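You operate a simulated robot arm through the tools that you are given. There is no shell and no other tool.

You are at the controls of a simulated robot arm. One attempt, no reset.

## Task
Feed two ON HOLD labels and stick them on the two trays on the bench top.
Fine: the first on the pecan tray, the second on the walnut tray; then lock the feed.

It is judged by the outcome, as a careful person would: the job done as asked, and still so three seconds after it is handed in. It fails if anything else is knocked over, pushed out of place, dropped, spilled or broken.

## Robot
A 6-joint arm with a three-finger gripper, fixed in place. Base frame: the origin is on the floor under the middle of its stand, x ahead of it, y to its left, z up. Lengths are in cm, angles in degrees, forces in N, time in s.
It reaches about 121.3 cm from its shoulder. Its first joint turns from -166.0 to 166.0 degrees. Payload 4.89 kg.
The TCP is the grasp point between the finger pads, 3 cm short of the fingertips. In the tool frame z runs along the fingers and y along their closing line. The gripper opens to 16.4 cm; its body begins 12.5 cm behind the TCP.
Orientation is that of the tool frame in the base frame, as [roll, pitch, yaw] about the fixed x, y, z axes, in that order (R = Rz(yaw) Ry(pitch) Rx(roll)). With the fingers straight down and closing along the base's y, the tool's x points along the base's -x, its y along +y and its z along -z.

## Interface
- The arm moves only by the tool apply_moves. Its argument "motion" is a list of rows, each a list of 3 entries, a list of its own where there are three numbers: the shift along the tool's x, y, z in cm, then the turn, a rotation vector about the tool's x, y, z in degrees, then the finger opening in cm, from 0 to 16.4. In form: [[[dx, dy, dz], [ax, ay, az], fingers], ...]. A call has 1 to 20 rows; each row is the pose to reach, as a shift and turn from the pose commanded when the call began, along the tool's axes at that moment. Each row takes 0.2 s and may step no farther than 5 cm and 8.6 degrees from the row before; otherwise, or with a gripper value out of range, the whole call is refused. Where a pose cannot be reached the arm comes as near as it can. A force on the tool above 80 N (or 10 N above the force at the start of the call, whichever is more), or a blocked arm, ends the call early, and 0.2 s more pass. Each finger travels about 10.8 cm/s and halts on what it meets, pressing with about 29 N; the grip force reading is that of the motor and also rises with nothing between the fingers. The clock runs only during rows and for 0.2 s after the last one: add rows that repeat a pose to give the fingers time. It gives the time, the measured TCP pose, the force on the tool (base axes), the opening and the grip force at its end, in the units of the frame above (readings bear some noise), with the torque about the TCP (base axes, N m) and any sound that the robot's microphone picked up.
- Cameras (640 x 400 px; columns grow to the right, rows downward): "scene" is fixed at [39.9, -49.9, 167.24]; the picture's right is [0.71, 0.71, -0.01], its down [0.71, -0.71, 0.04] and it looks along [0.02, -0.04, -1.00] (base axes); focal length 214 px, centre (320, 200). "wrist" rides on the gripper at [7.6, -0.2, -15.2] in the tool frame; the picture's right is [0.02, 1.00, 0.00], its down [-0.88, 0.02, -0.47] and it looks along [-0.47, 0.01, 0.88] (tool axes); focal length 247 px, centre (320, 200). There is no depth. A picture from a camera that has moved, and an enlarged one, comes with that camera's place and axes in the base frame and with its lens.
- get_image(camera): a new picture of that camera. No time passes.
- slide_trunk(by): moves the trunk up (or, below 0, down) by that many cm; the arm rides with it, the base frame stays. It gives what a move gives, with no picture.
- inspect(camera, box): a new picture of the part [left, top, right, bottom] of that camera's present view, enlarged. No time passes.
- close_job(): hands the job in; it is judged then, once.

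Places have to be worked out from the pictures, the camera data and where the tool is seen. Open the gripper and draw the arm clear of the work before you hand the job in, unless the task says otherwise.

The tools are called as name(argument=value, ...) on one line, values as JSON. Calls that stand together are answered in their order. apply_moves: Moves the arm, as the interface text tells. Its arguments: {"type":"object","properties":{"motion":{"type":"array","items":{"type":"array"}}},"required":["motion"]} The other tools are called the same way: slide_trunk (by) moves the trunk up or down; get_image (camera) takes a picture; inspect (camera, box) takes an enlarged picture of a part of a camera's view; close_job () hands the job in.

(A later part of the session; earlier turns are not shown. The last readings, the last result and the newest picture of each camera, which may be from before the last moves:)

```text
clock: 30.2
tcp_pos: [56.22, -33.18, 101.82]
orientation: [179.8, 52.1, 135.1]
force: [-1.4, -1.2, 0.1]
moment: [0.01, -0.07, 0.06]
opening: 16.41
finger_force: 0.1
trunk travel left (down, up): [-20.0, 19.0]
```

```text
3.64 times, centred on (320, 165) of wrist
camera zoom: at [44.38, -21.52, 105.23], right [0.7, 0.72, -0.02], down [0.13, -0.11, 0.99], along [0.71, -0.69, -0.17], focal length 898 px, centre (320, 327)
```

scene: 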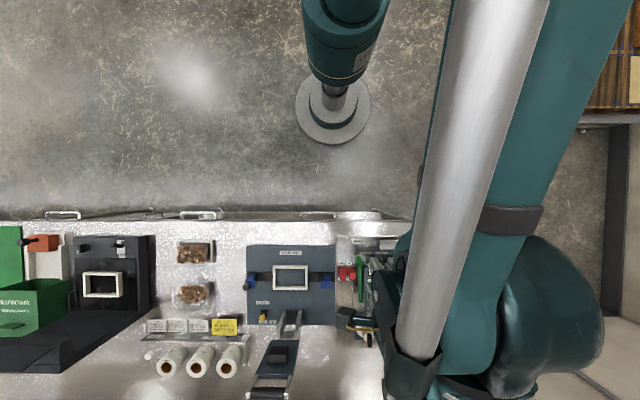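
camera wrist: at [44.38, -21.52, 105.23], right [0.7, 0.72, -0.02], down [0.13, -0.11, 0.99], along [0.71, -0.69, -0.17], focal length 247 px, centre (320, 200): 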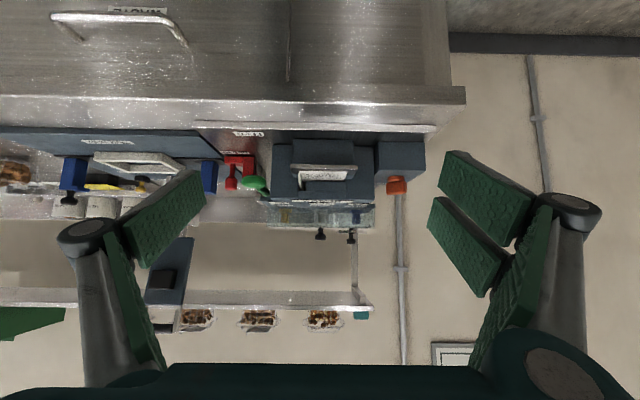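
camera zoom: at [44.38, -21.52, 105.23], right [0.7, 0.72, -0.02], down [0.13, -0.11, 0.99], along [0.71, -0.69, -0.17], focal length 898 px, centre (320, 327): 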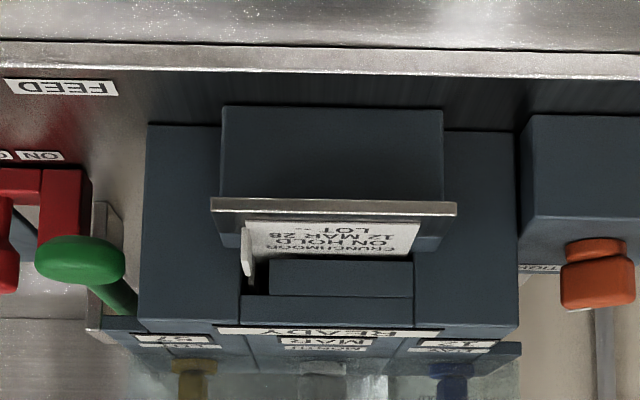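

The label lies flat on the shelf with an upright flap on its left edge: flap around u≈13.5, v≈83.5 (base ≈ [68.6,-49.5]), z 95–96.8, ideal for pinching along the bench direction. Before grasping I check the trays' outlines in the scene camera.

inspect(camera="scene", box=[160, 230, 230, 275])

inspect(camera="scene", box=[160, 270, 230, 315])

```text
8.89 times, centred on (195, 252) of scene
camera zoom: at [39.9, -49.9, 167.24], right [0.71, 0.71, -0.01], down [0.71, -0.71, 0.04], along [0.02, -0.04, -1.0], focal length 1906 px, centre (1431, -267)
```

zoom: 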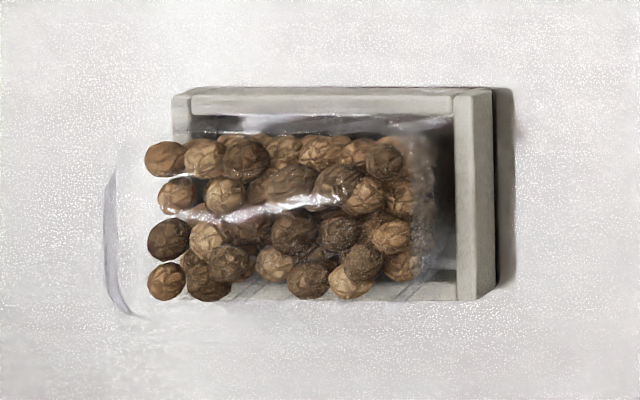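

```text
8.89 times, centred on (195, 292) of scene
camera zoom: at [39.9, -49.9, 167.24], right [0.71, 0.71, -0.01], down [0.71, -0.71, 0.04], along [0.02, -0.04, -1.0], focal length 1906 px, centre (1431, -622)
```

zoom: 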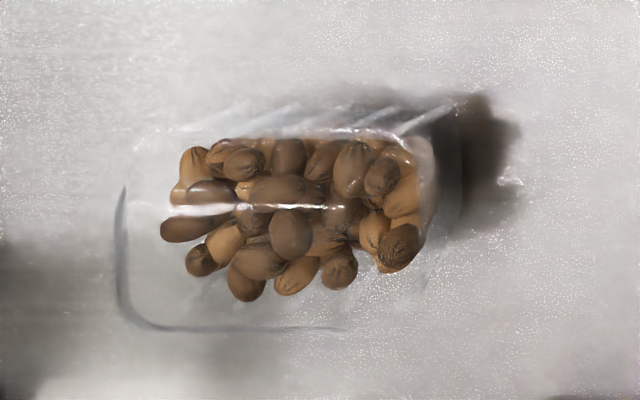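

Before picking, I'll test that the arm reaches the far (pecan) tray pointing straight down. First untilt and rise.

apply_moves(motion=[[[-2.6, 0, -2.03], [0, 7.43, 0], 16.4], [[-5.2, 0, -4.06], [0, 14.86, 0], 16.4], [[-7.8, 0, -6.09], [0, 22.3, 0], 16.4], [[-10.3, 0, -8.1], [0, 29.7, 0], 16.4], [[-12.9, 0, -10.1], [0, 37.1, 0], 16.4], [[-15.5, 0, -12.2], [0, 44.6, 0], 16.4], [[-18.1, 0, -14.2], [0, 52, 0], 16.4]])

```text
clock: 31.8
tcp_pos: [56.03, -33.42, 124.79]
orientation: [180.0, 0.0, 135.1]
force: [-0.1, 1.1, 0.2]
moment: [-0.07, -0.05, 0.0]
opening: 16.43
finger_force: 0.1
trunk travel left (down, up): [-20.0, 19.0]
```

Now a traverse to above the pecan tray at safe height to test reach.

apply_moves(motion=[[[-2.0, -4.07, 0], [0, 0, 0], 16.4], [[-4.0, -8.14, 0], [0, 0, 0], 16.4], [[-6.0, -12.2, 0], [0, 0, 0], 16.4], [[-8.1, -16.3, 0], [0, 0, 0], 16.4], [[-10.1, -20.4, 0], [0, 0, 0], 16.4], [[-12.1, -24.4, 0], [0, 0, 0], 16.4], [[-14.1, -28.5, 0], [0, 0, 0], 16.4], [[-16.1, -32.6, 0], [0, 0, 0], 16.4], [[-18.1, -36.6, 0], [0, 0, 0], 16.4], [[-20.1, -40.7, 0], [0, 0, 0], 16.4], [[-22.2, -44.8, 0], [0, 0, 0], 16.4], [[-24.2, -48.9, 0], [0, 0, 0], 16.4], [[-26.2, -52.9, 0], [0, 0, 0], 16.4], [[-28.2, -57.0, 0], [0, 0, 0], 16.4], [[-30.2, -61.1, 1], [0, 0, 0], 16.4], [[-32.2, -65.2, 3], [0, 0, 0], 16.4], [[-34.2, -69.2, 5], [0, 0, 0], 16.4], [[-36.25, -73.3, 7], [0, 0, 0], 16.4]])

get_image(camera="wrist")

get_image(camera="scene")

```text
clock: 35.6
tcp_pos: [30.06, -110.63, 117.73]
orientation: [180.0, 0.2, 135.2]
force: [0.8, 1.8, 2.4]
moment: [-0.34, 0.17, 0.04]
opening: 16.39
finger_force: 0.0
trunk travel left (down, up): [-20.0, 19.0]
```

```text
taken
camera wrist: at [24.62, -105.4, 133.1], right [0.69, 0.72, 0.0], down [0.64, -0.61, 0.47], along [0.34, -0.33, -0.88], focal length 247 px, centre (320, 200)
```

wrist: 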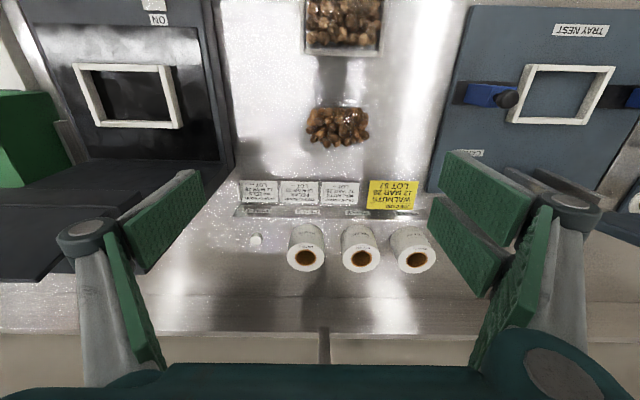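

```text
taken
```

scene: 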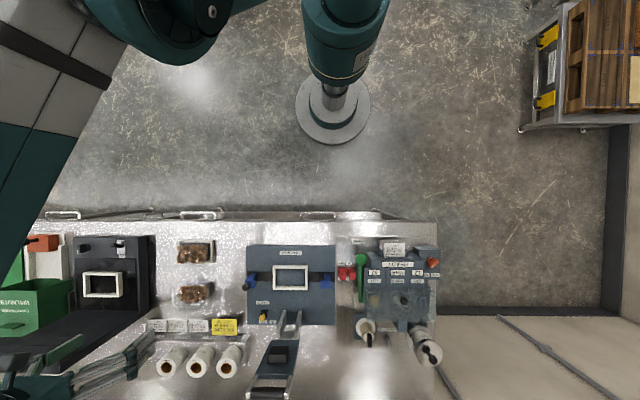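

Reach at z 117.7 is fine. Test descending to about z 104 above the tray, keeping clear of it.

apply_moves(motion=[[[0, 0, 3.5], [0, 0, 0], 16.4], [[0, 0, 7], [0, 0, 0], 16.4], [[0, 0, 10.5], [0, 0, 0], 16.4], [[0, 0, 13.5], [0, 0, 0], 16.4]])

get_image(camera="wrist")

inspect(camera="wrist", box=[260, 0, 430, 130])

```text
clock: 36.6
tcp_pos: [29.97, -110.57, 104.18]
orientation: [179.9, 0.1, 135.1]
force: [-0.3, 0.8, 0.2]
moment: [-0.05, -0.02, 0.0]
opening: 16.41
finger_force: 0.1
trunk travel left (down, up): [-20.0, 19.0]
```

```text
taken
camera wrist: at [24.54, -105.37, 119.46], right [0.69, 0.72, 0.0], down [0.64, -0.61, 0.47], along [0.34, -0.33, -0.88], focal length 247 px, centre (320, 200)
```

wrist: 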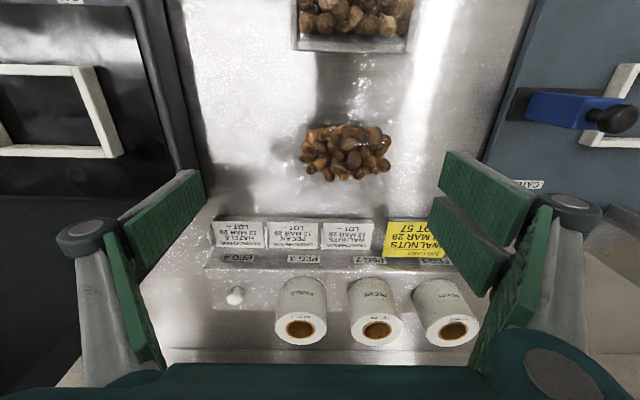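

```text
3.08 times, centred on (345, 65) of wrist
camera zoom: at [24.54, -105.37, 119.46], right [0.69, 0.72, 0.0], down [0.64, -0.61, 0.47], along [0.34, -0.33, -0.88], focal length 760 px, centre (243, 615)
```

zoom: 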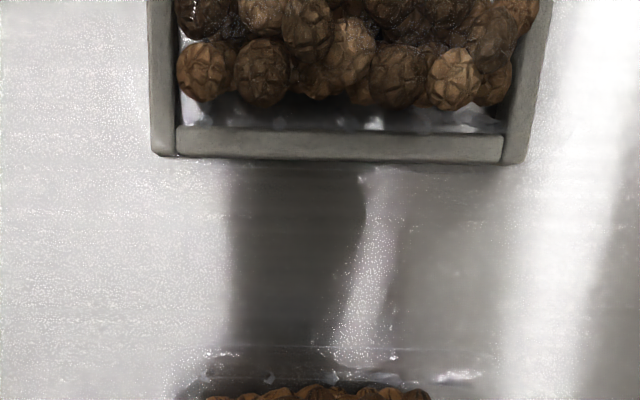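

inspect(camera="wrist", box=[280, 100, 420, 215])

```text
3.48 times, centred on (350, 158) of wrist
camera zoom: at [24.54, -105.37, 119.46], right [0.69, 0.72, 0.0], down [0.64, -0.61, 0.47], along [0.34, -0.33, -0.88], focal length 859 px, centre (216, 348)
```

zoom: 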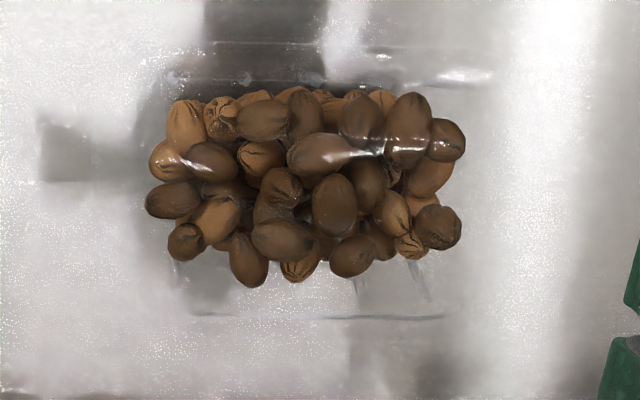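

Reach is good. While the arm is away, I inspect the label on the shelf in the scene camera for its exact extents.

inspect(camera="scene", box=[355, 230, 435, 285])

inspect(camera="scene", box=[375, 235, 415, 262])

```text
7.27 times, centred on (395, 258) of scene
camera zoom: at [39.9, -49.9, 167.24], right [0.71, 0.71, -0.01], down [0.71, -0.71, 0.04], along [0.02, -0.04, -1.0], focal length 1560 px, centre (-226, -218)
```

zoom: 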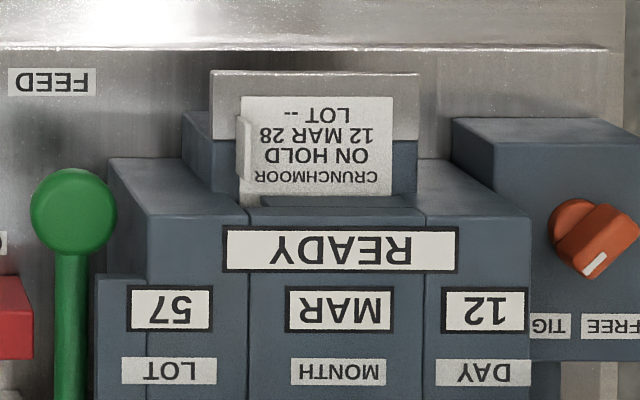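

```text
14.81 times, centred on (395, 248) of scene
camera zoom: at [39.9, -49.9, 167.24], right [0.71, 0.71, -0.01], down [0.71, -0.71, 0.04], along [0.02, -0.04, -1.0], focal length 3177 px, centre (-791, -518)
```

zoom: 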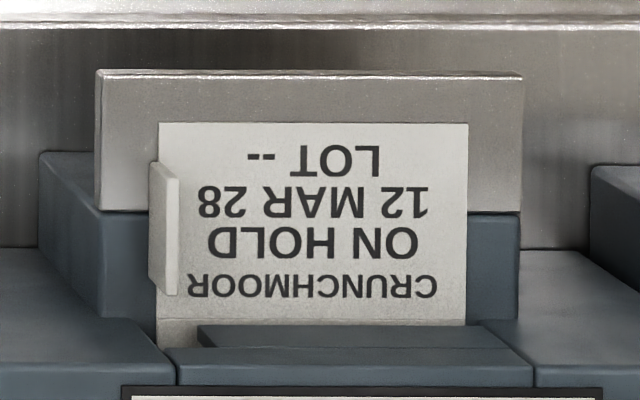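

The zoom gives precise geometry: flap base at u≈13.5, v 82.2–85.2, z≈95, height ≈2 cm; label spans u 13.5–20.9, v 81.3–86.5; body face at v≈85.8. I rise and return to above the flap with the fingers set to close along the bench direction.

apply_moves(motion=[[[0.2, 0.6, -4.5], [0, 0, 0], 16.4], [[0.5, 1.2, -9], [0, 0, 0], 16.4], [[0.8, 2, -13.5], [0, 0, 0], 16.4], [[1.2, 4, -17.5], [0, 0, 0], 16.4], [[2.3, 8.4, -18], [0, 0, 0], 16.4], [[3.4, 12.8, -18], [0, 0, 0], 16.4], [[4.5, 17.2, -18], [0, 0, 0], 16.4], [[5.6, 21.6, -18], [0, 0, 0], 16.4], [[6.7, 26, -18], [0, 0, 0], 15], [[7.8, 30.4, -18], [0, 0, 0], 14], [[8.9, 34.8, -18], [0, 0, 0], 13], [[10, 39.2, -18], [0, 0, 0], 12], [[11.1, 43.6, -18], [0, 0, 0], 11], [[12.2, 48, -18], [0, 0, 0], 10], [[13.3, 52.4, -18], [0, 0, 0], 9], [[14.4, 56.8, -18], [0, 0, 0], 8], [[15.5, 61.2, -18], [0, 0, 0], 7], [[16.5, 65.6, -18], [0, 0, 0], 6], [[17.0, 69, -18], [0, 0, 0], 5], [[17.4, 70.5, -18], [0, 0, 0], 5]])

get_image(camera="wrist")

```text
clock: 40.8
tcp_pos: [67.25, -48.46, 122.08]
orientation: [179.9, 0.1, 135.1]
force: [1.4, 0.6, -0.3]
moment: [0.04, -0.01, -0.02]
opening: 5.01
finger_force: 0.1
trunk travel left (down, up): [-20.0, 19.0]
```

```text
taken
camera wrist: at [61.98, -43.13, 137.47], right [0.69, 0.72, 0.0], down [0.64, -0.61, 0.47], along [0.34, -0.33, -0.88], focal length 247 px, centre (320, 200)
```

wrist: 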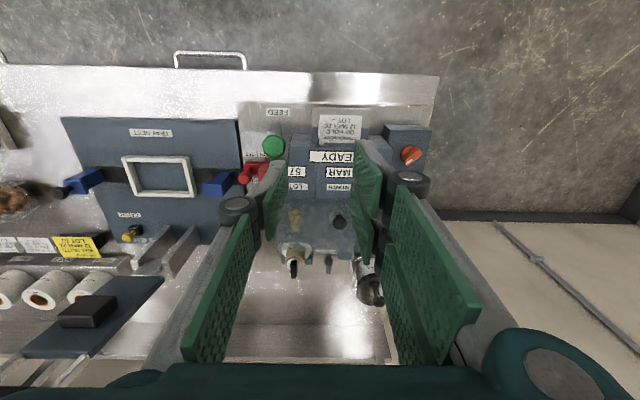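

Aligned at u≈13.3, v≈81.8. Descend to just above the flap and look.

apply_moves(motion=[[[0, 0.1, 4.5], [0, 0, 0], 5], [[-0.1, 0.2, 9], [0, 0, 0], 5], [[-0.1, 0.2, 13.5], [0, 0, 0], 5], [[-0.1, 0.2, 17], [0, 0, 0], 5]])

get_image(camera="wrist")

inspect(camera="wrist", box=[250, 90, 420, 210])

```text
clock: 41.8
tcp_pos: [67.48, -48.35, 105.14]
orientation: [179.9, 0.1, 135.2]
force: [-1.4, 0.2, 1.0]
moment: [-0.04, -0.04, -0.01]
opening: 4.98
finger_force: 0.1
trunk travel left (down, up): [-20.0, 19.0]
```

```text
taken
camera wrist: at [62.12, -43.19, 120.46], right [0.69, 0.72, 0.0], down [0.64, -0.61, 0.47], along [0.34, -0.33, -0.88], focal length 247 px, centre (320, 200)
```

wrist: 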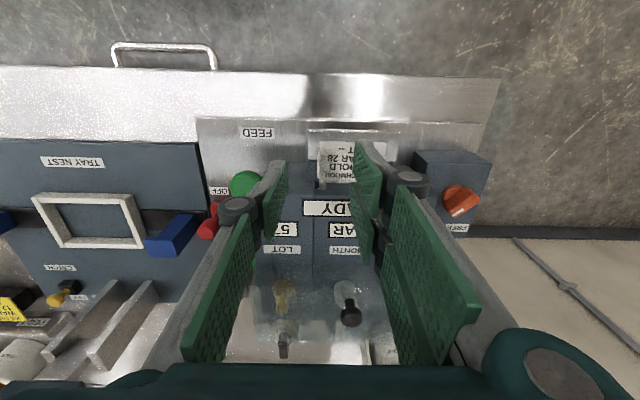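

```text
3.33 times, centred on (335, 150) of wrist
camera zoom: at [62.12, -43.19, 120.46], right [0.69, 0.72, 0.0], down [0.64, -0.61, 0.47], along [0.34, -0.33, -0.88], focal length 823 px, centre (270, 367)
```

zoom: 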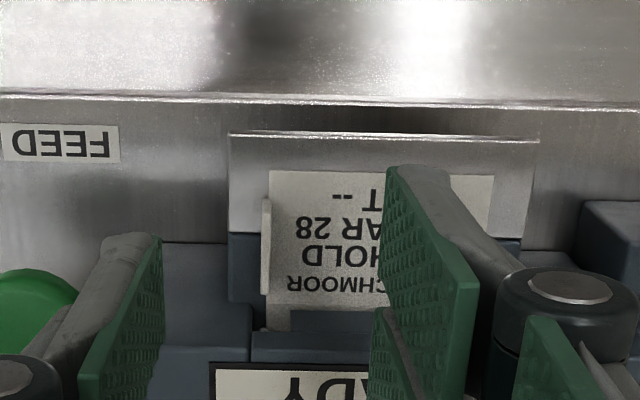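

The flap is centred between the fingers. Descend slowly further, watching forces.

apply_moves(motion=[[[0, -0.1, 2], [0, 0, 0], 5], [[0, -0.1, 3.5], [0, 0, 0], 5], [[0, -0.1, 4.5], [0, 0, 0], 5], [[0, -0.1, 5.2], [0, 0, 0], 5]])

get_image(camera="wrist")

inspect(camera="wrist", box=[250, 100, 390, 210])

get_image(camera="scene")

```text
clock: 42.8
tcp_pos: [67.71, -48.43, 99.96]
orientation: [179.9, 0.1, 135.1]
force: [-0.9, -0.2, -0.5]
moment: [-0.02, 0.01, 0.0]
opening: 4.98
finger_force: 0.1
trunk travel left (down, up): [-20.0, 19.0]
```

```text
taken
camera wrist: at [62.23, -43.13, 115.22], right [0.69, 0.72, 0.0], down [0.64, -0.61, 0.47], along [0.34, -0.33, -0.88], focal length 247 px, centre (320, 200)
```

wrist: 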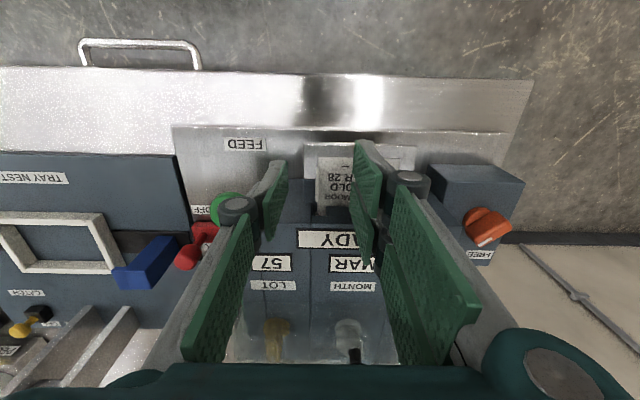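

```text
3.64 times, centred on (320, 155) of wrist
camera zoom: at [62.23, -43.13, 115.22], right [0.69, 0.72, 0.0], down [0.64, -0.61, 0.47], along [0.34, -0.33, -0.88], focal length 898 px, centre (320, 364)
```

zoom: 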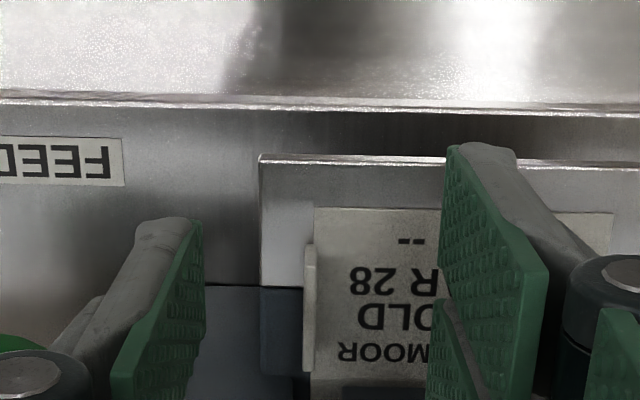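

```text
taken
```

scene: 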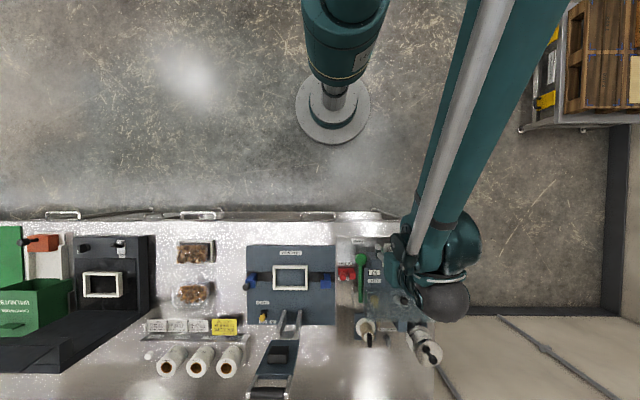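

Flap is about 0.3 cm left of centre; I correct and lower the last 1.2 cm.

apply_moves(motion=[[[0, -0.3, 0], [0, 0, 0], 5], [[0, -0.3, 0.4], [0, 0, 0], 5], [[0, -0.3, 0.8], [0, 0, 0], 5], [[0, -0.3, 1.2], [0, 0, 0], 5]])

inspect(camera="wrist", box=[250, 100, 390, 210])

```text
clock: 43.8
tcp_pos: [67.33, -48.73, 98.72]
orientation: [179.9, 0.2, 135.1]
force: [-0.3, 0.1, -0.1]
moment: [0.0, -0.03, 0.0]
opening: 4.99
finger_force: 0.0
trunk travel left (down, up): [-20.0, 19.0]
```

```text
3.64 times, centred on (320, 155) of wrist
camera zoom: at [61.94, -43.4, 114.15], right [0.69, 0.72, 0.0], down [0.64, -0.61, 0.47], along [0.34, -0.33, -0.88], focal length 898 px, centre (320, 364)
```

zoom: 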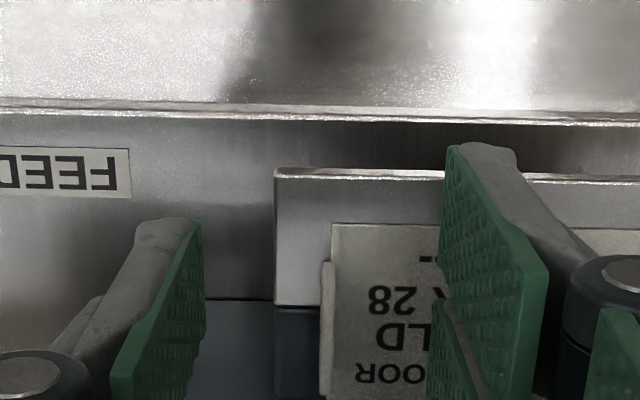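

Flap centred, no contact. Close the fingers gradually on the flap.

apply_moves(motion=[[[0, 0, 0], [0, 0, 0], 3.5], [[0, 0, 0], [0, 0, 0], 2.2], [[0, 0, 0], [0, 0, 0], 1.2], [[0, 0, 0], [0, 0, 0], 0.5], [[0, 0, 0], [0, 0, 0], 0], [[0, 0, 0], [0, 0, 0], 0], [[0, 0, 0], [0, 0, 0], 0]])

get_image(camera="wrist")

inspect(camera="wrist", box=[250, 100, 390, 210])

```text
clock: 45.4
tcp_pos: [67.47, -48.61, 98.67]
orientation: [179.9, 0.2, 135.1]
force: [-0.1, 1.0, 0.4]
moment: [0.05, 0.04, 0.13]
opening: 0.59
finger_force: 29.1
trunk travel left (down, up): [-20.0, 19.0]
```

```text
taken
camera wrist: at [61.94, -43.4, 114.15], right [0.69, 0.72, 0.0], down [0.64, -0.61, 0.47], along [0.34, -0.33, -0.88], focal length 247 px, centre (320, 200)
```

wrist: 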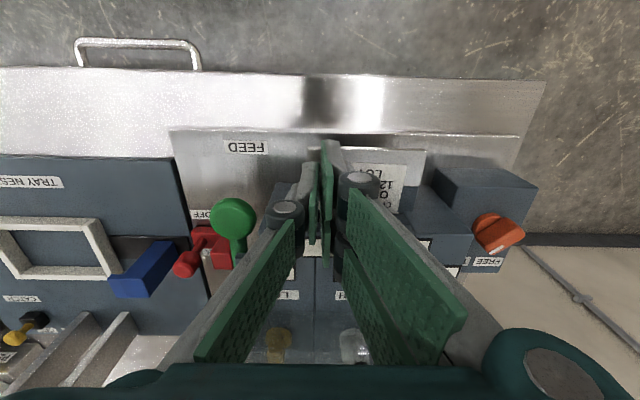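

```text
3.64 times, centred on (320, 155) of wrist
camera zoom: at [61.94, -43.4, 114.15], right [0.69, 0.72, 0.0], down [0.64, -0.61, 0.47], along [0.34, -0.33, -0.88], focal length 898 px, centre (320, 364)
```

zoom: 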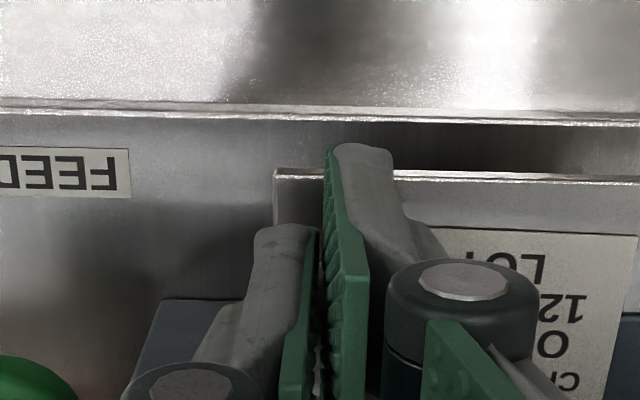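

Gripped at 0.59 cm with 29 N — the flap is held. I draw the label toward the robot first (its rear end is still under the slot), then lift.

apply_moves(motion=[[[0.3, 0, 0], [0, 0, 0], 0], [[0.8, 0, -0.1], [0, 0, 0], 0], [[1.4, 0, -0.2], [0, 0, 0], 0], [[2.0, 0, -0.4], [0, 0, 0], 0]])

get_image(camera="wrist")

inspect(camera="wrist", box=[270, 100, 450, 230])

```text
clock: 46.4
tcp_pos: [66.07, -47.24, 99.18]
orientation: [179.8, 0.2, 135.1]
force: [0.8, 0.0, 0.1]
moment: [0.03, 0.04, 0.02]
opening: 0.62
finger_force: 29.2
trunk travel left (down, up): [-20.0, 19.0]
```

```text
taken
camera wrist: at [60.54, -41.97, 114.44], right [0.69, 0.72, 0.0], down [0.64, -0.61, 0.47], along [0.34, -0.33, -0.88], focal length 247 px, centre (320, 200)
```

wrist: 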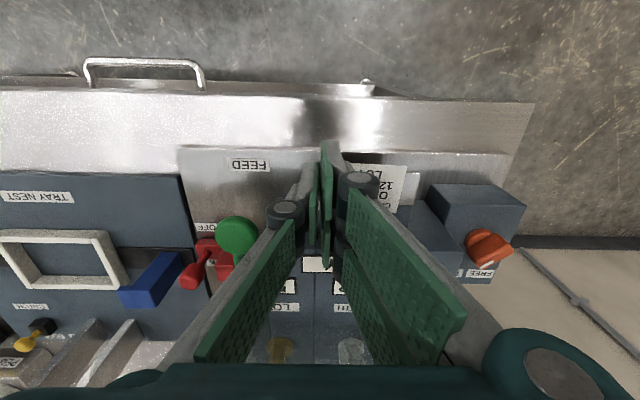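

```text
3.08 times, centred on (360, 165) of wrist
camera zoom: at [60.54, -41.97, 114.44], right [0.69, 0.72, 0.0], down [0.64, -0.61, 0.47], along [0.34, -0.33, -0.88], focal length 760 px, centre (197, 308)
```

zoom: 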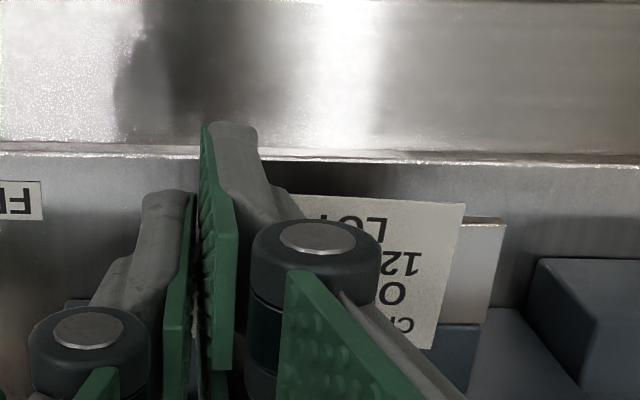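

The label follows. Lift it up clear of the machine.

apply_moves(motion=[[[0.4, 0, -0.6], [0, 0, 0], 0], [[0.8, 0, -1.6], [0, 0, 0], 0], [[1.2, 0, -3.2], [0, 0, 0], 0], [[1.6, 0, -5.5], [0, 0, 0], 0], [[2.0, 0, -9], [0, 0, 0], 0], [[2.0, 0, -13], [0, 0, 0], 0], [[2.0, 0, -18], [0, 0, 0], 0], [[2.0, 0, -23], [0, 0, 0], 0]])

get_image(camera="wrist")

inspect(camera="wrist", box=[270, 100, 450, 230])

inspect(camera="scene", box=[340, 200, 460, 280])

```text
clock: 48.2
tcp_pos: [64.33, -45.95, 122.1]
orientation: [179.9, -0.1, 135.1]
force: [1.0, 0.1, -0.9]
moment: [0.09, 0.11, 0.0]
opening: 0.56
finger_force: 29.0
trunk travel left (down, up): [-20.0, 19.0]
```

```text
taken
camera wrist: at [58.95, -40.64, 137.46], right [0.69, 0.72, 0.0], down [0.64, -0.61, 0.47], along [0.34, -0.33, -0.88], focal length 247 px, centre (320, 200)
```

wrist: 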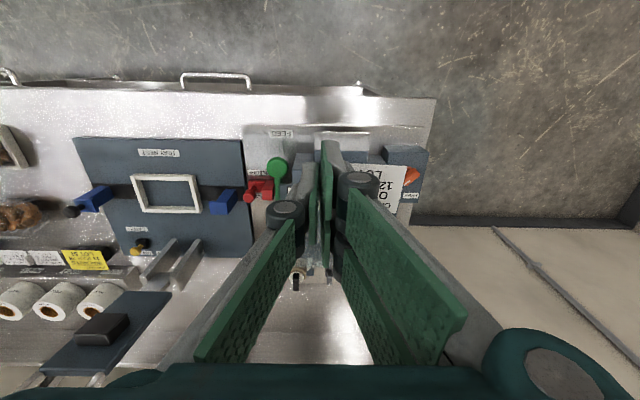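

```text
3.08 times, centred on (360, 165) of wrist
camera zoom: at [58.95, -40.64, 137.46], right [0.69, 0.72, 0.0], down [0.64, -0.61, 0.47], along [0.34, -0.33, -0.88], focal length 760 px, centre (197, 308)
```

zoom: 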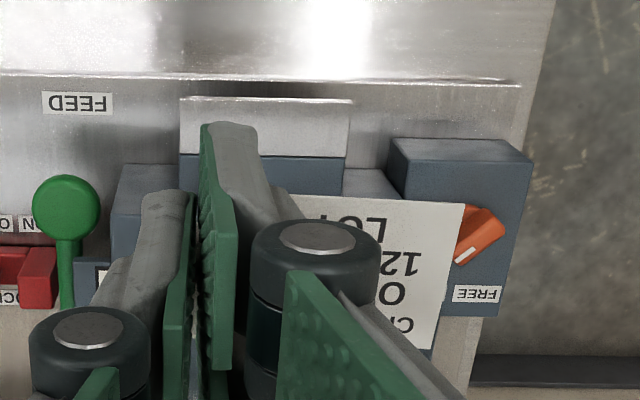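

```text
5.00 times, centred on (400, 240) of scene
camera zoom: at [39.9, -49.9, 167.24], right [0.71, 0.71, -0.01], down [0.71, -0.71, 0.04], along [0.02, -0.04, -1.0], focal length 1072 px, centre (-80, 0)
```

zoom: 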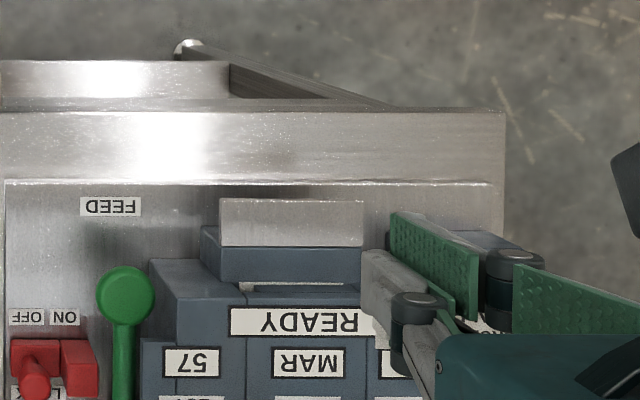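

Label is held cleanly (it hangs from the flap toward +u, ~0.7 cm below the tips). I carry it over to above the pecan tray.

apply_moves(motion=[[[-0.6, -2.0, 0], [0, 0, 0], 0], [[-1.6, -5.6, 0], [0, 0, 0], 0], [[-2.9, -10.0, 0], [0, 0, 0], 0], [[-4.2, -14.4, 0], [0, 0, 0], 0], [[-5.5, -18.8, 0], [0, 0, 0], 0], [[-6.8, -23.2, 0], [0, 0, 0], 0], [[-8.1, -27.6, 0], [0, 0, 0], 0], [[-9.4, -32.0, 0], [0, 0, 0], 0], [[-10.7, -36.4, 0], [0, 0, 0], 0], [[-12.0, -40.8, 0], [0, 0, 0], 0], [[-13.3, -45.2, 0], [0, 0, 0], 0], [[-14.6, -49.6, 0], [0, 0, 0], 0], [[-15.9, -54.0, 0], [0, 0, 0], 0], [[-17.2, -58.4, 0], [0, 0, 0], 0], [[-18.5, -62.8, 0], [0, 0, 0], 0], [[-19.6, -67.0, 0], [0, 0, 0], 0], [[-20.3, -69.6, 0], [0, 0, 0], 0], [[-20.7, -70.9, 0], [0, 0, 0], 0]])

get_image(camera="wrist")

inspect(camera="wrist", box=[250, 60, 430, 220])

get_image(camera="scene")

```text
clock: 52.0
tcp_pos: [28.78, -110.78, 122.09]
orientation: [179.9, 0.0, 135.1]
force: [0.6, -0.5, 0.5]
moment: [0.04, 0.03, 0.05]
opening: 0.61
finger_force: 28.6
trunk travel left (down, up): [-20.0, 19.0]
```

```text
taken
camera wrist: at [23.53, -105.51, 137.41], right [0.69, 0.72, 0.0], down [0.64, -0.61, 0.47], along [0.34, -0.33, -0.88], focal length 247 px, centre (320, 200)
```

wrist: 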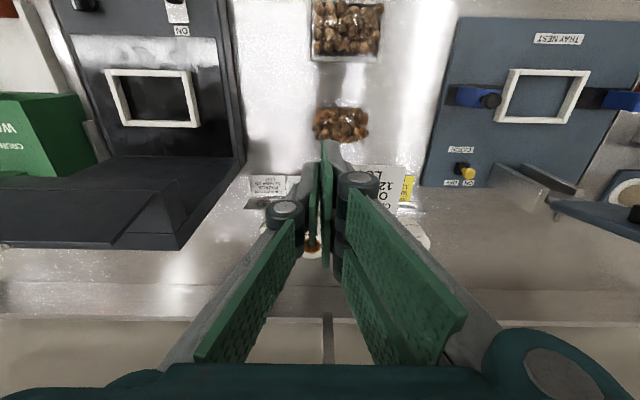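

```text
2.50 times, centred on (340, 140) of wrist
camera zoom: at [23.53, -105.51, 137.41], right [0.69, 0.72, 0.0], down [0.64, -0.61, 0.47], along [0.34, -0.33, -0.88], focal length 617 px, centre (270, 350)
```

zoom: 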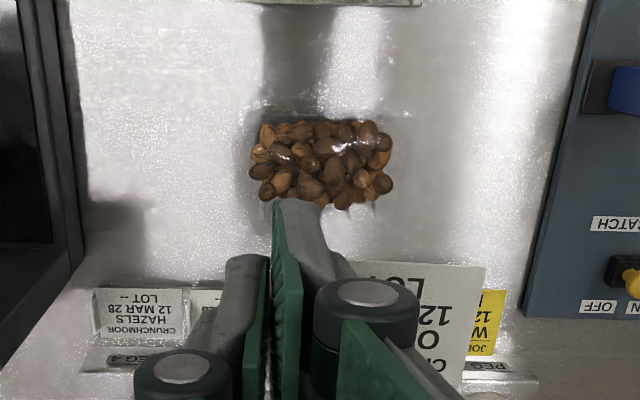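

```text
taken
```

scene: 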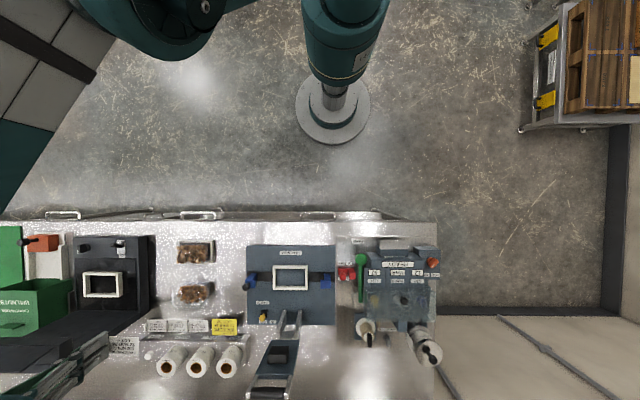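

Label centre is at about u −54.4, v 100.7, which is right over the pecan tray's centre. Descend to a few cm above it.

apply_moves(motion=[[[0, 0, 4.5], [0, 0, 0], 0], [[0, 0, 9], [0, 0, 0], 0], [[0, 0, 13.5], [0, 0, 0], 0], [[0, 0, 17.5], [0, 0, 0], 0], [[0, 0, 20.5], [0, 0, 0], 0], [[0, 0, 22], [0, 0, 0], 0]])

get_image(camera="wrist")

inspect(camera="wrist", box=[250, 80, 430, 240])

inspect(camera="scene", box=[140, 230, 250, 330])

```text
clock: 53.4
tcp_pos: [29.2, -110.71, 100.11]
orientation: [179.9, 0.1, 135.1]
force: [-0.1, -0.2, 0.4]
moment: [-0.01, 0.03, -0.01]
opening: 0.6
finger_force: 28.5
trunk travel left (down, up): [-20.0, 19.0]
```

```text
taken
camera wrist: at [23.78, -105.35, 115.35], right [0.69, 0.72, 0.0], down [0.64, -0.61, 0.47], along [0.34, -0.33, -0.88], focal length 247 px, centre (320, 200)
```

wrist: 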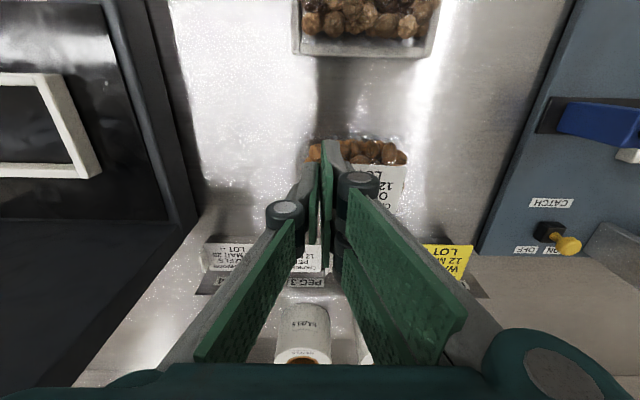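

```text
2.50 times, centred on (340, 160) of wrist
camera zoom: at [23.78, -105.35, 115.35], right [0.69, 0.72, 0.0], down [0.64, -0.61, 0.47], along [0.34, -0.33, -0.88], focal length 617 px, centre (270, 300)
```

zoom: 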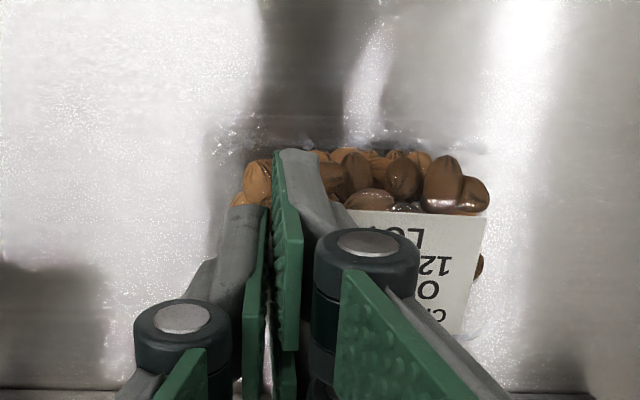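

```text
4.00 times, centred on (195, 280) of scene
camera zoom: at [39.9, -49.9, 167.24], right [0.71, 0.71, -0.01], down [0.71, -0.71, 0.04], along [0.02, -0.04, -1.0], focal length 858 px, centre (820, -120)
```

zoom: 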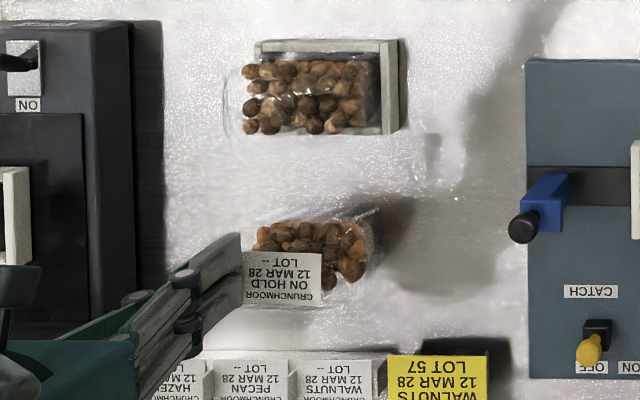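

Alignment is good. Descend slowly with small steps, checking the force.

apply_moves(motion=[[[0, 0, 0.8], [0, 0, 0], 0], [[0, 0, 1.5], [0, 0, 0], 0], [[0, 0, 2.0], [0, 0, 0], 0]])

inspect(camera="wrist", box=[250, 80, 430, 240])

```text
clock: 54.2
tcp_pos: [28.92, -110.52, 98.41]
orientation: [-180.0, 0.2, 135.2]
force: [-6.9, 4.7, 38.9]
moment: [-0.38, -0.44, 0.06]
opening: 0.59
finger_force: 29.0
trunk travel left (down, up): [-20.0, 19.0]
```

```text
2.50 times, centred on (340, 160) of wrist
camera zoom: at [23.61, -105.11, 113.75], right [0.69, 0.72, 0.0], down [0.64, -0.61, 0.48], along [0.34, -0.33, -0.88], focal length 617 px, centre (270, 300)
```

zoom: 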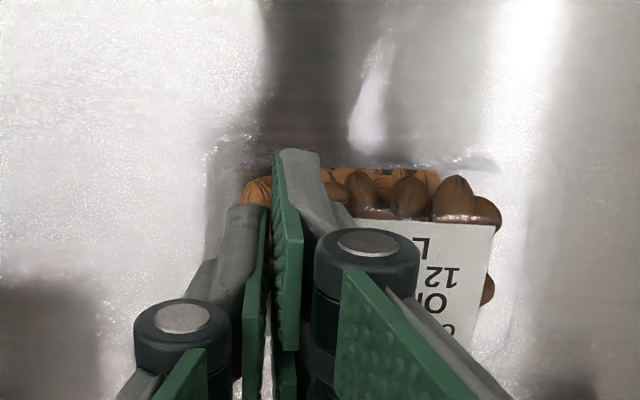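

Contact at TCP z≈98.4 with ~39 N: the label is pressed on the film. I relieve the pressure slightly, then open the fingers a little.

apply_moves(motion=[[[0, 0, -0.25], [0, 0, 0], 0], [[0, 0, -0.25], [0, 0, 0], 0]])

inspect(camera="wrist", box=[250, 80, 430, 240])

inspect(camera="scene", box=[160, 265, 230, 315])

```text
clock: 54.8
tcp_pos: [29.18, -110.52, 98.58]
orientation: [-180.0, 0.1, 135.1]
force: [-4.4, 3.0, 26.2]
moment: [-0.03, -0.05, 0.05]
opening: 0.61
finger_force: 29.0
trunk travel left (down, up): [-20.0, 19.0]
```

```text
2.50 times, centred on (340, 160) of wrist
camera zoom: at [23.67, -105.17, 113.81], right [0.69, 0.72, 0.0], down [0.64, -0.61, 0.48], along [0.34, -0.33, -0.88], focal length 617 px, centre (270, 300)
```

zoom: 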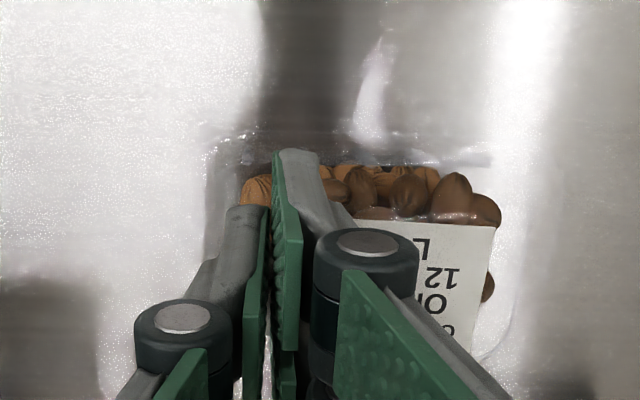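

```text
8.00 times, centred on (195, 290) of scene
camera zoom: at [39.9, -49.9, 167.24], right [0.71, 0.71, -0.01], down [0.71, -0.71, 0.04], along [0.02, -0.04, -1.0], focal length 1716 px, centre (1320, -520)
```

zoom: 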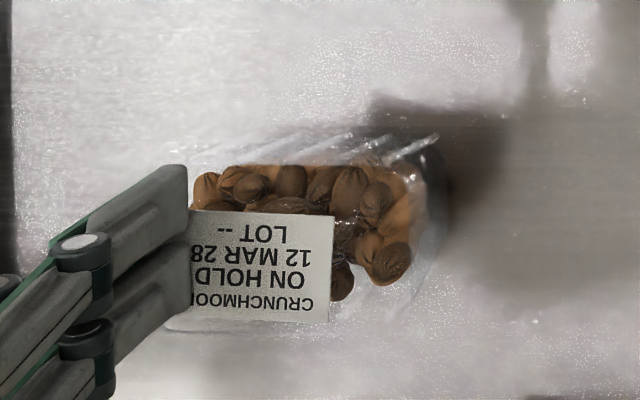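

Still 26 N; relieve a bit more, then open the fingers gently.

apply_moves(motion=[[[0, 0, -0.2], [0, 0, 0], 0], [[0, 0, -0.35], [0, 0, 0], 0]])

```text
clock: 55.4
tcp_pos: [29.29, -110.6, 98.75]
orientation: [179.9, 0.1, 135.1]
force: [-1.1, 3.3, 11.7]
moment: [0.17, 0.08, 0.07]
opening: 0.59
finger_force: 29.0
trunk travel left (down, up): [-20.0, 19.0]
```

Now open the fingers a little to release the flap.

apply_moves(motion=[[[0, 0, 0], [0, 0, 0], 1.0], [[0, 0, -0.1], [0, 0, 0], 1.8], [[0, 0, -0.2], [0, 0, 0], 2.6], [[0, 0, -0.2], [0, 0, 0], 2.6]])

inspect(camera="wrist", box=[250, 80, 430, 240])

inspect(camera="scene", box=[160, 265, 230, 315])

```text
clock: 56.4
tcp_pos: [29.1, -110.64, 99.0]
orientation: [180.0, 0.1, 135.1]
force: [-2.3, -2.0, 5.4]
moment: [-0.05, -0.01, -0.01]
opening: 2.58
finger_force: 0.0
trunk travel left (down, up): [-20.0, 19.0]
```

```text
2.50 times, centred on (340, 160) of wrist
camera zoom: at [23.68, -105.36, 114.26], right [0.69, 0.72, 0.0], down [0.64, -0.61, 0.47], along [0.34, -0.33, -0.88], focal length 617 px, centre (270, 300)
```

zoom: 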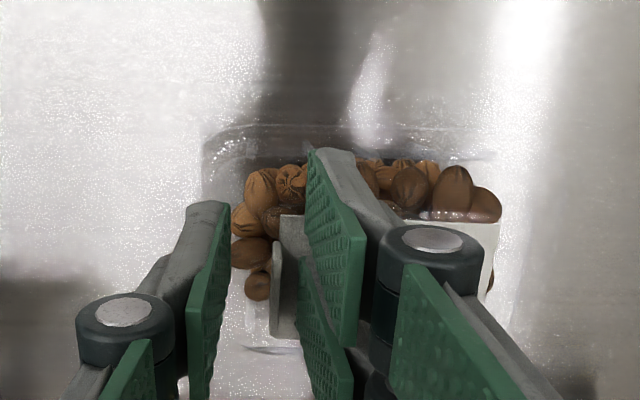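

```text
8.00 times, centred on (195, 290) of scene
camera zoom: at [39.9, -49.9, 167.24], right [0.71, 0.71, -0.01], down [0.71, -0.71, 0.04], along [0.02, -0.04, -1.0], focal length 1716 px, centre (1320, -520)
```

zoom: 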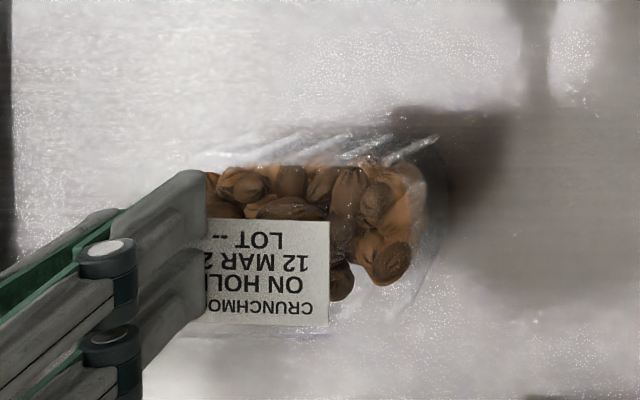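

The label stays on the tray. Rise straight up and check.

apply_moves(motion=[[[0, 0, -0.4], [0, 0, 0], 2.6], [[0, 0, -1.0], [0, 0, 0], 2.8], [[0, 0, -2.0], [0, 0, 0], 3], [[0, 0, -4.0], [0, 0, 0], 3], [[0, 0, -8.0], [0, 0, 0], 3], [[0, 0, -12.0], [0, 0, 0], 3]])

get_image(camera="wrist")

inspect(camera="wrist", box=[270, 60, 410, 200])

inspect(camera="scene", box=[160, 265, 230, 315])

```text
clock: 57.8
tcp_pos: [29.11, -110.73, 110.84]
orientation: [179.9, 0.0, 135.1]
force: [0.3, -1.3, -1.3]
moment: [0.18, 0.04, -0.02]
opening: 3.03
finger_force: 0.1
trunk travel left (down, up): [-20.0, 19.0]
```

```text
taken
camera wrist: at [23.72, -105.43, 126.14], right [0.69, 0.72, 0.0], down [0.64, -0.61, 0.47], along [0.34, -0.33, -0.88], focal length 247 px, centre (320, 200)
```

wrist: 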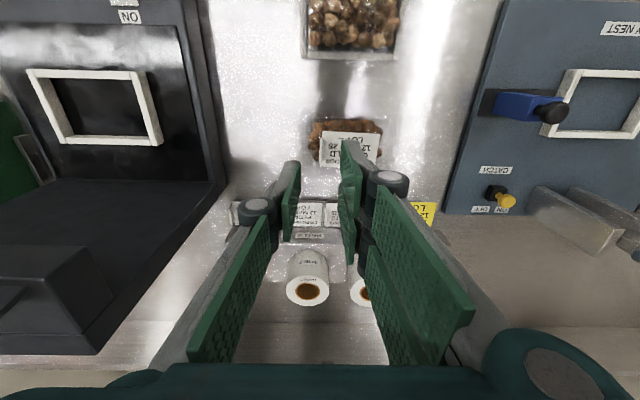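

```text
2.86 times, centred on (340, 130) of wrist
camera zoom: at [23.72, -105.43, 126.14], right [0.69, 0.72, 0.0], down [0.64, -0.61, 0.47], along [0.34, -0.33, -0.88], focal length 706 px, centre (263, 400)
```

zoom: 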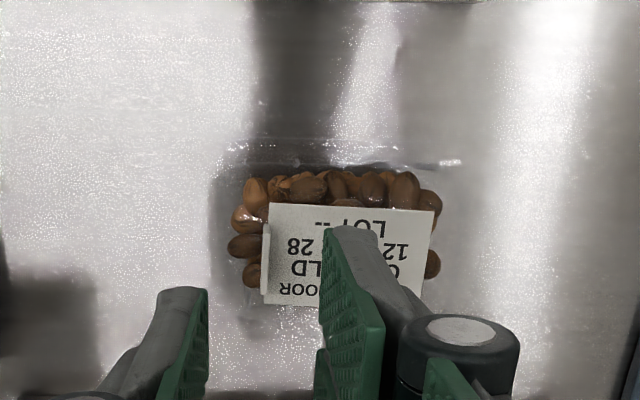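

```text
8.00 times, centred on (195, 290) of scene
camera zoom: at [39.9, -49.9, 167.24], right [0.71, 0.71, -0.01], down [0.71, -0.71, 0.04], along [0.02, -0.04, -1.0], focal length 1716 px, centre (1320, -520)
```

zoom: 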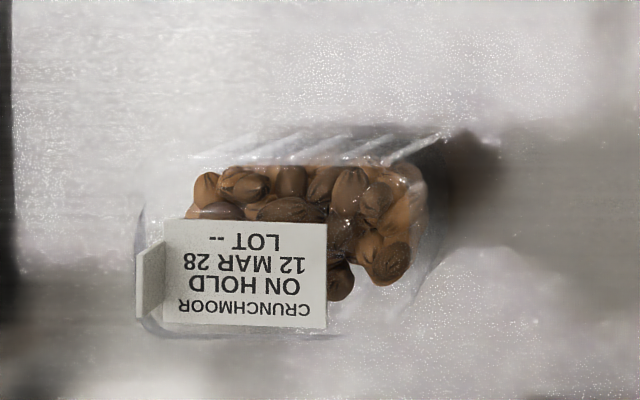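

The label lies within the tray rim and the tray did not move. To make sure it is well stuck, I'll close the fingers and press gently on the label's centre.

apply_moves(motion=[[[-0.8, 1.8, 0], [0, 0, 0], 1.5], [[-1.7, 3.6, 0], [0, 0, 0], 0], [[-1.7, 3.6, 0], [0, 0, 0], 0], [[-1.7, 3.6, 4], [0, 0, 0], 0], [[-1.7, 3.6, 8], [0, 0, 0], 0], [[-1.7, 3.6, 10.5], [0, 0, 0], 0], [[-1.7, 3.6, 11.3], [0, 0, 0], 0]])

inspect(camera="wrist", box=[250, 80, 430, 240])

```text
clock: 59.4
tcp_pos: [32.72, -109.32, 99.57]
orientation: [180.0, 0.1, 135.1]
force: [-0.1, -0.2, -0.4]
moment: [0.06, -0.02, -0.03]
opening: 0.02
finger_force: 29.1
trunk travel left (down, up): [-20.0, 19.0]
```

```text
2.50 times, centred on (340, 160) of wrist
camera zoom: at [27.28, -104.08, 114.77], right [0.69, 0.72, 0.0], down [0.64, -0.61, 0.47], along [0.34, -0.33, -0.88], focal length 617 px, centre (270, 300)
```

zoom: 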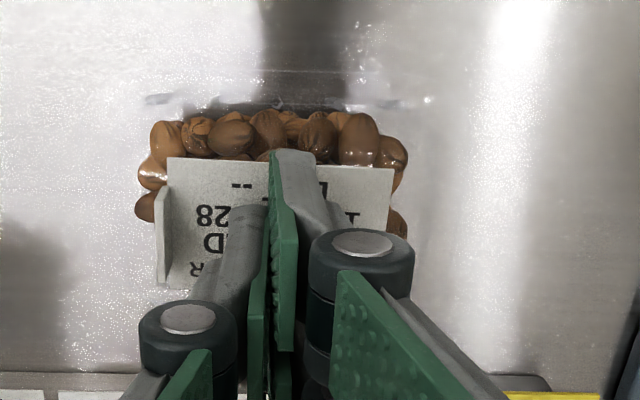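

Fingers are closed above the label's middle. Press down gently.

apply_moves(motion=[[[0, 0, 0.3], [0, 0, 0], 0], [[0, 0, 0.6], [0, 0, 0], 0], [[0, 0, 0.9], [0, 0, 0], 0]])

```text
clock: 60.2
tcp_pos: [32.84, -109.36, 98.81]
orientation: [-180.0, 0.1, 135.0]
force: [-1.8, -0.5, 5.7]
moment: [-0.06, 0.01, -0.01]
opening: 0.58
finger_force: 29.0
trunk travel left (down, up): [-20.0, 19.0]
```

The opening reads 0.58 on contact — unexpected; I look before doing anything else.

inspect(camera="wrist", box=[250, 80, 430, 240])

inspect(camera="scene", box=[160, 265, 230, 315])

```text
2.50 times, centred on (340, 160) of wrist
camera zoom: at [27.4, -104.02, 114.08], right [0.69, 0.72, 0.0], down [0.64, -0.61, 0.47], along [0.34, -0.33, -0.88], focal length 617 px, centre (270, 300)
```

zoom: 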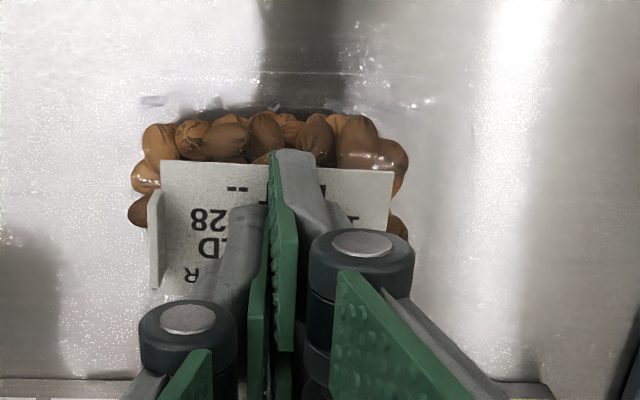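

```text
8.00 times, centred on (195, 290) of scene
camera zoom: at [39.9, -49.9, 167.24], right [0.71, 0.71, -0.01], down [0.71, -0.71, 0.04], along [0.02, -0.04, -1.0], focal length 1716 px, centre (1320, -520)
```

zoom: 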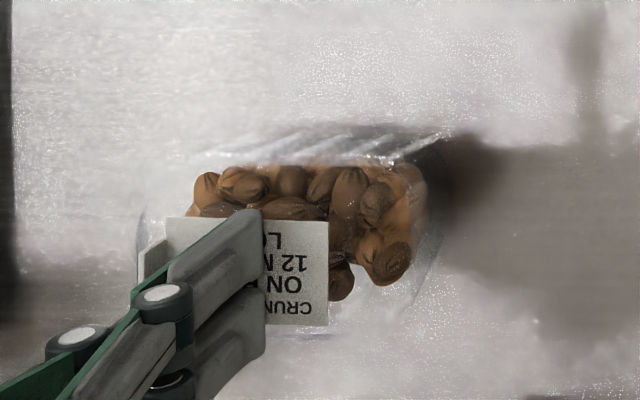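

Only contact flexing the fingers; label is in place. A touch more pressure, then rise.

apply_moves(motion=[[[0, 0, 0.2], [0, 0, 0], 0], [[0, 0, 0.2], [0, 0, 0], 0]])

```text
clock: 60.8
tcp_pos: [32.8, -109.19, 98.72]
orientation: [180.0, 0.1, 135.1]
force: [-2.5, -0.9, 18.9]
moment: [-0.17, -0.13, -0.01]
opening: 0.6
finger_force: 28.9
trunk travel left (down, up): [-20.0, 19.0]
```

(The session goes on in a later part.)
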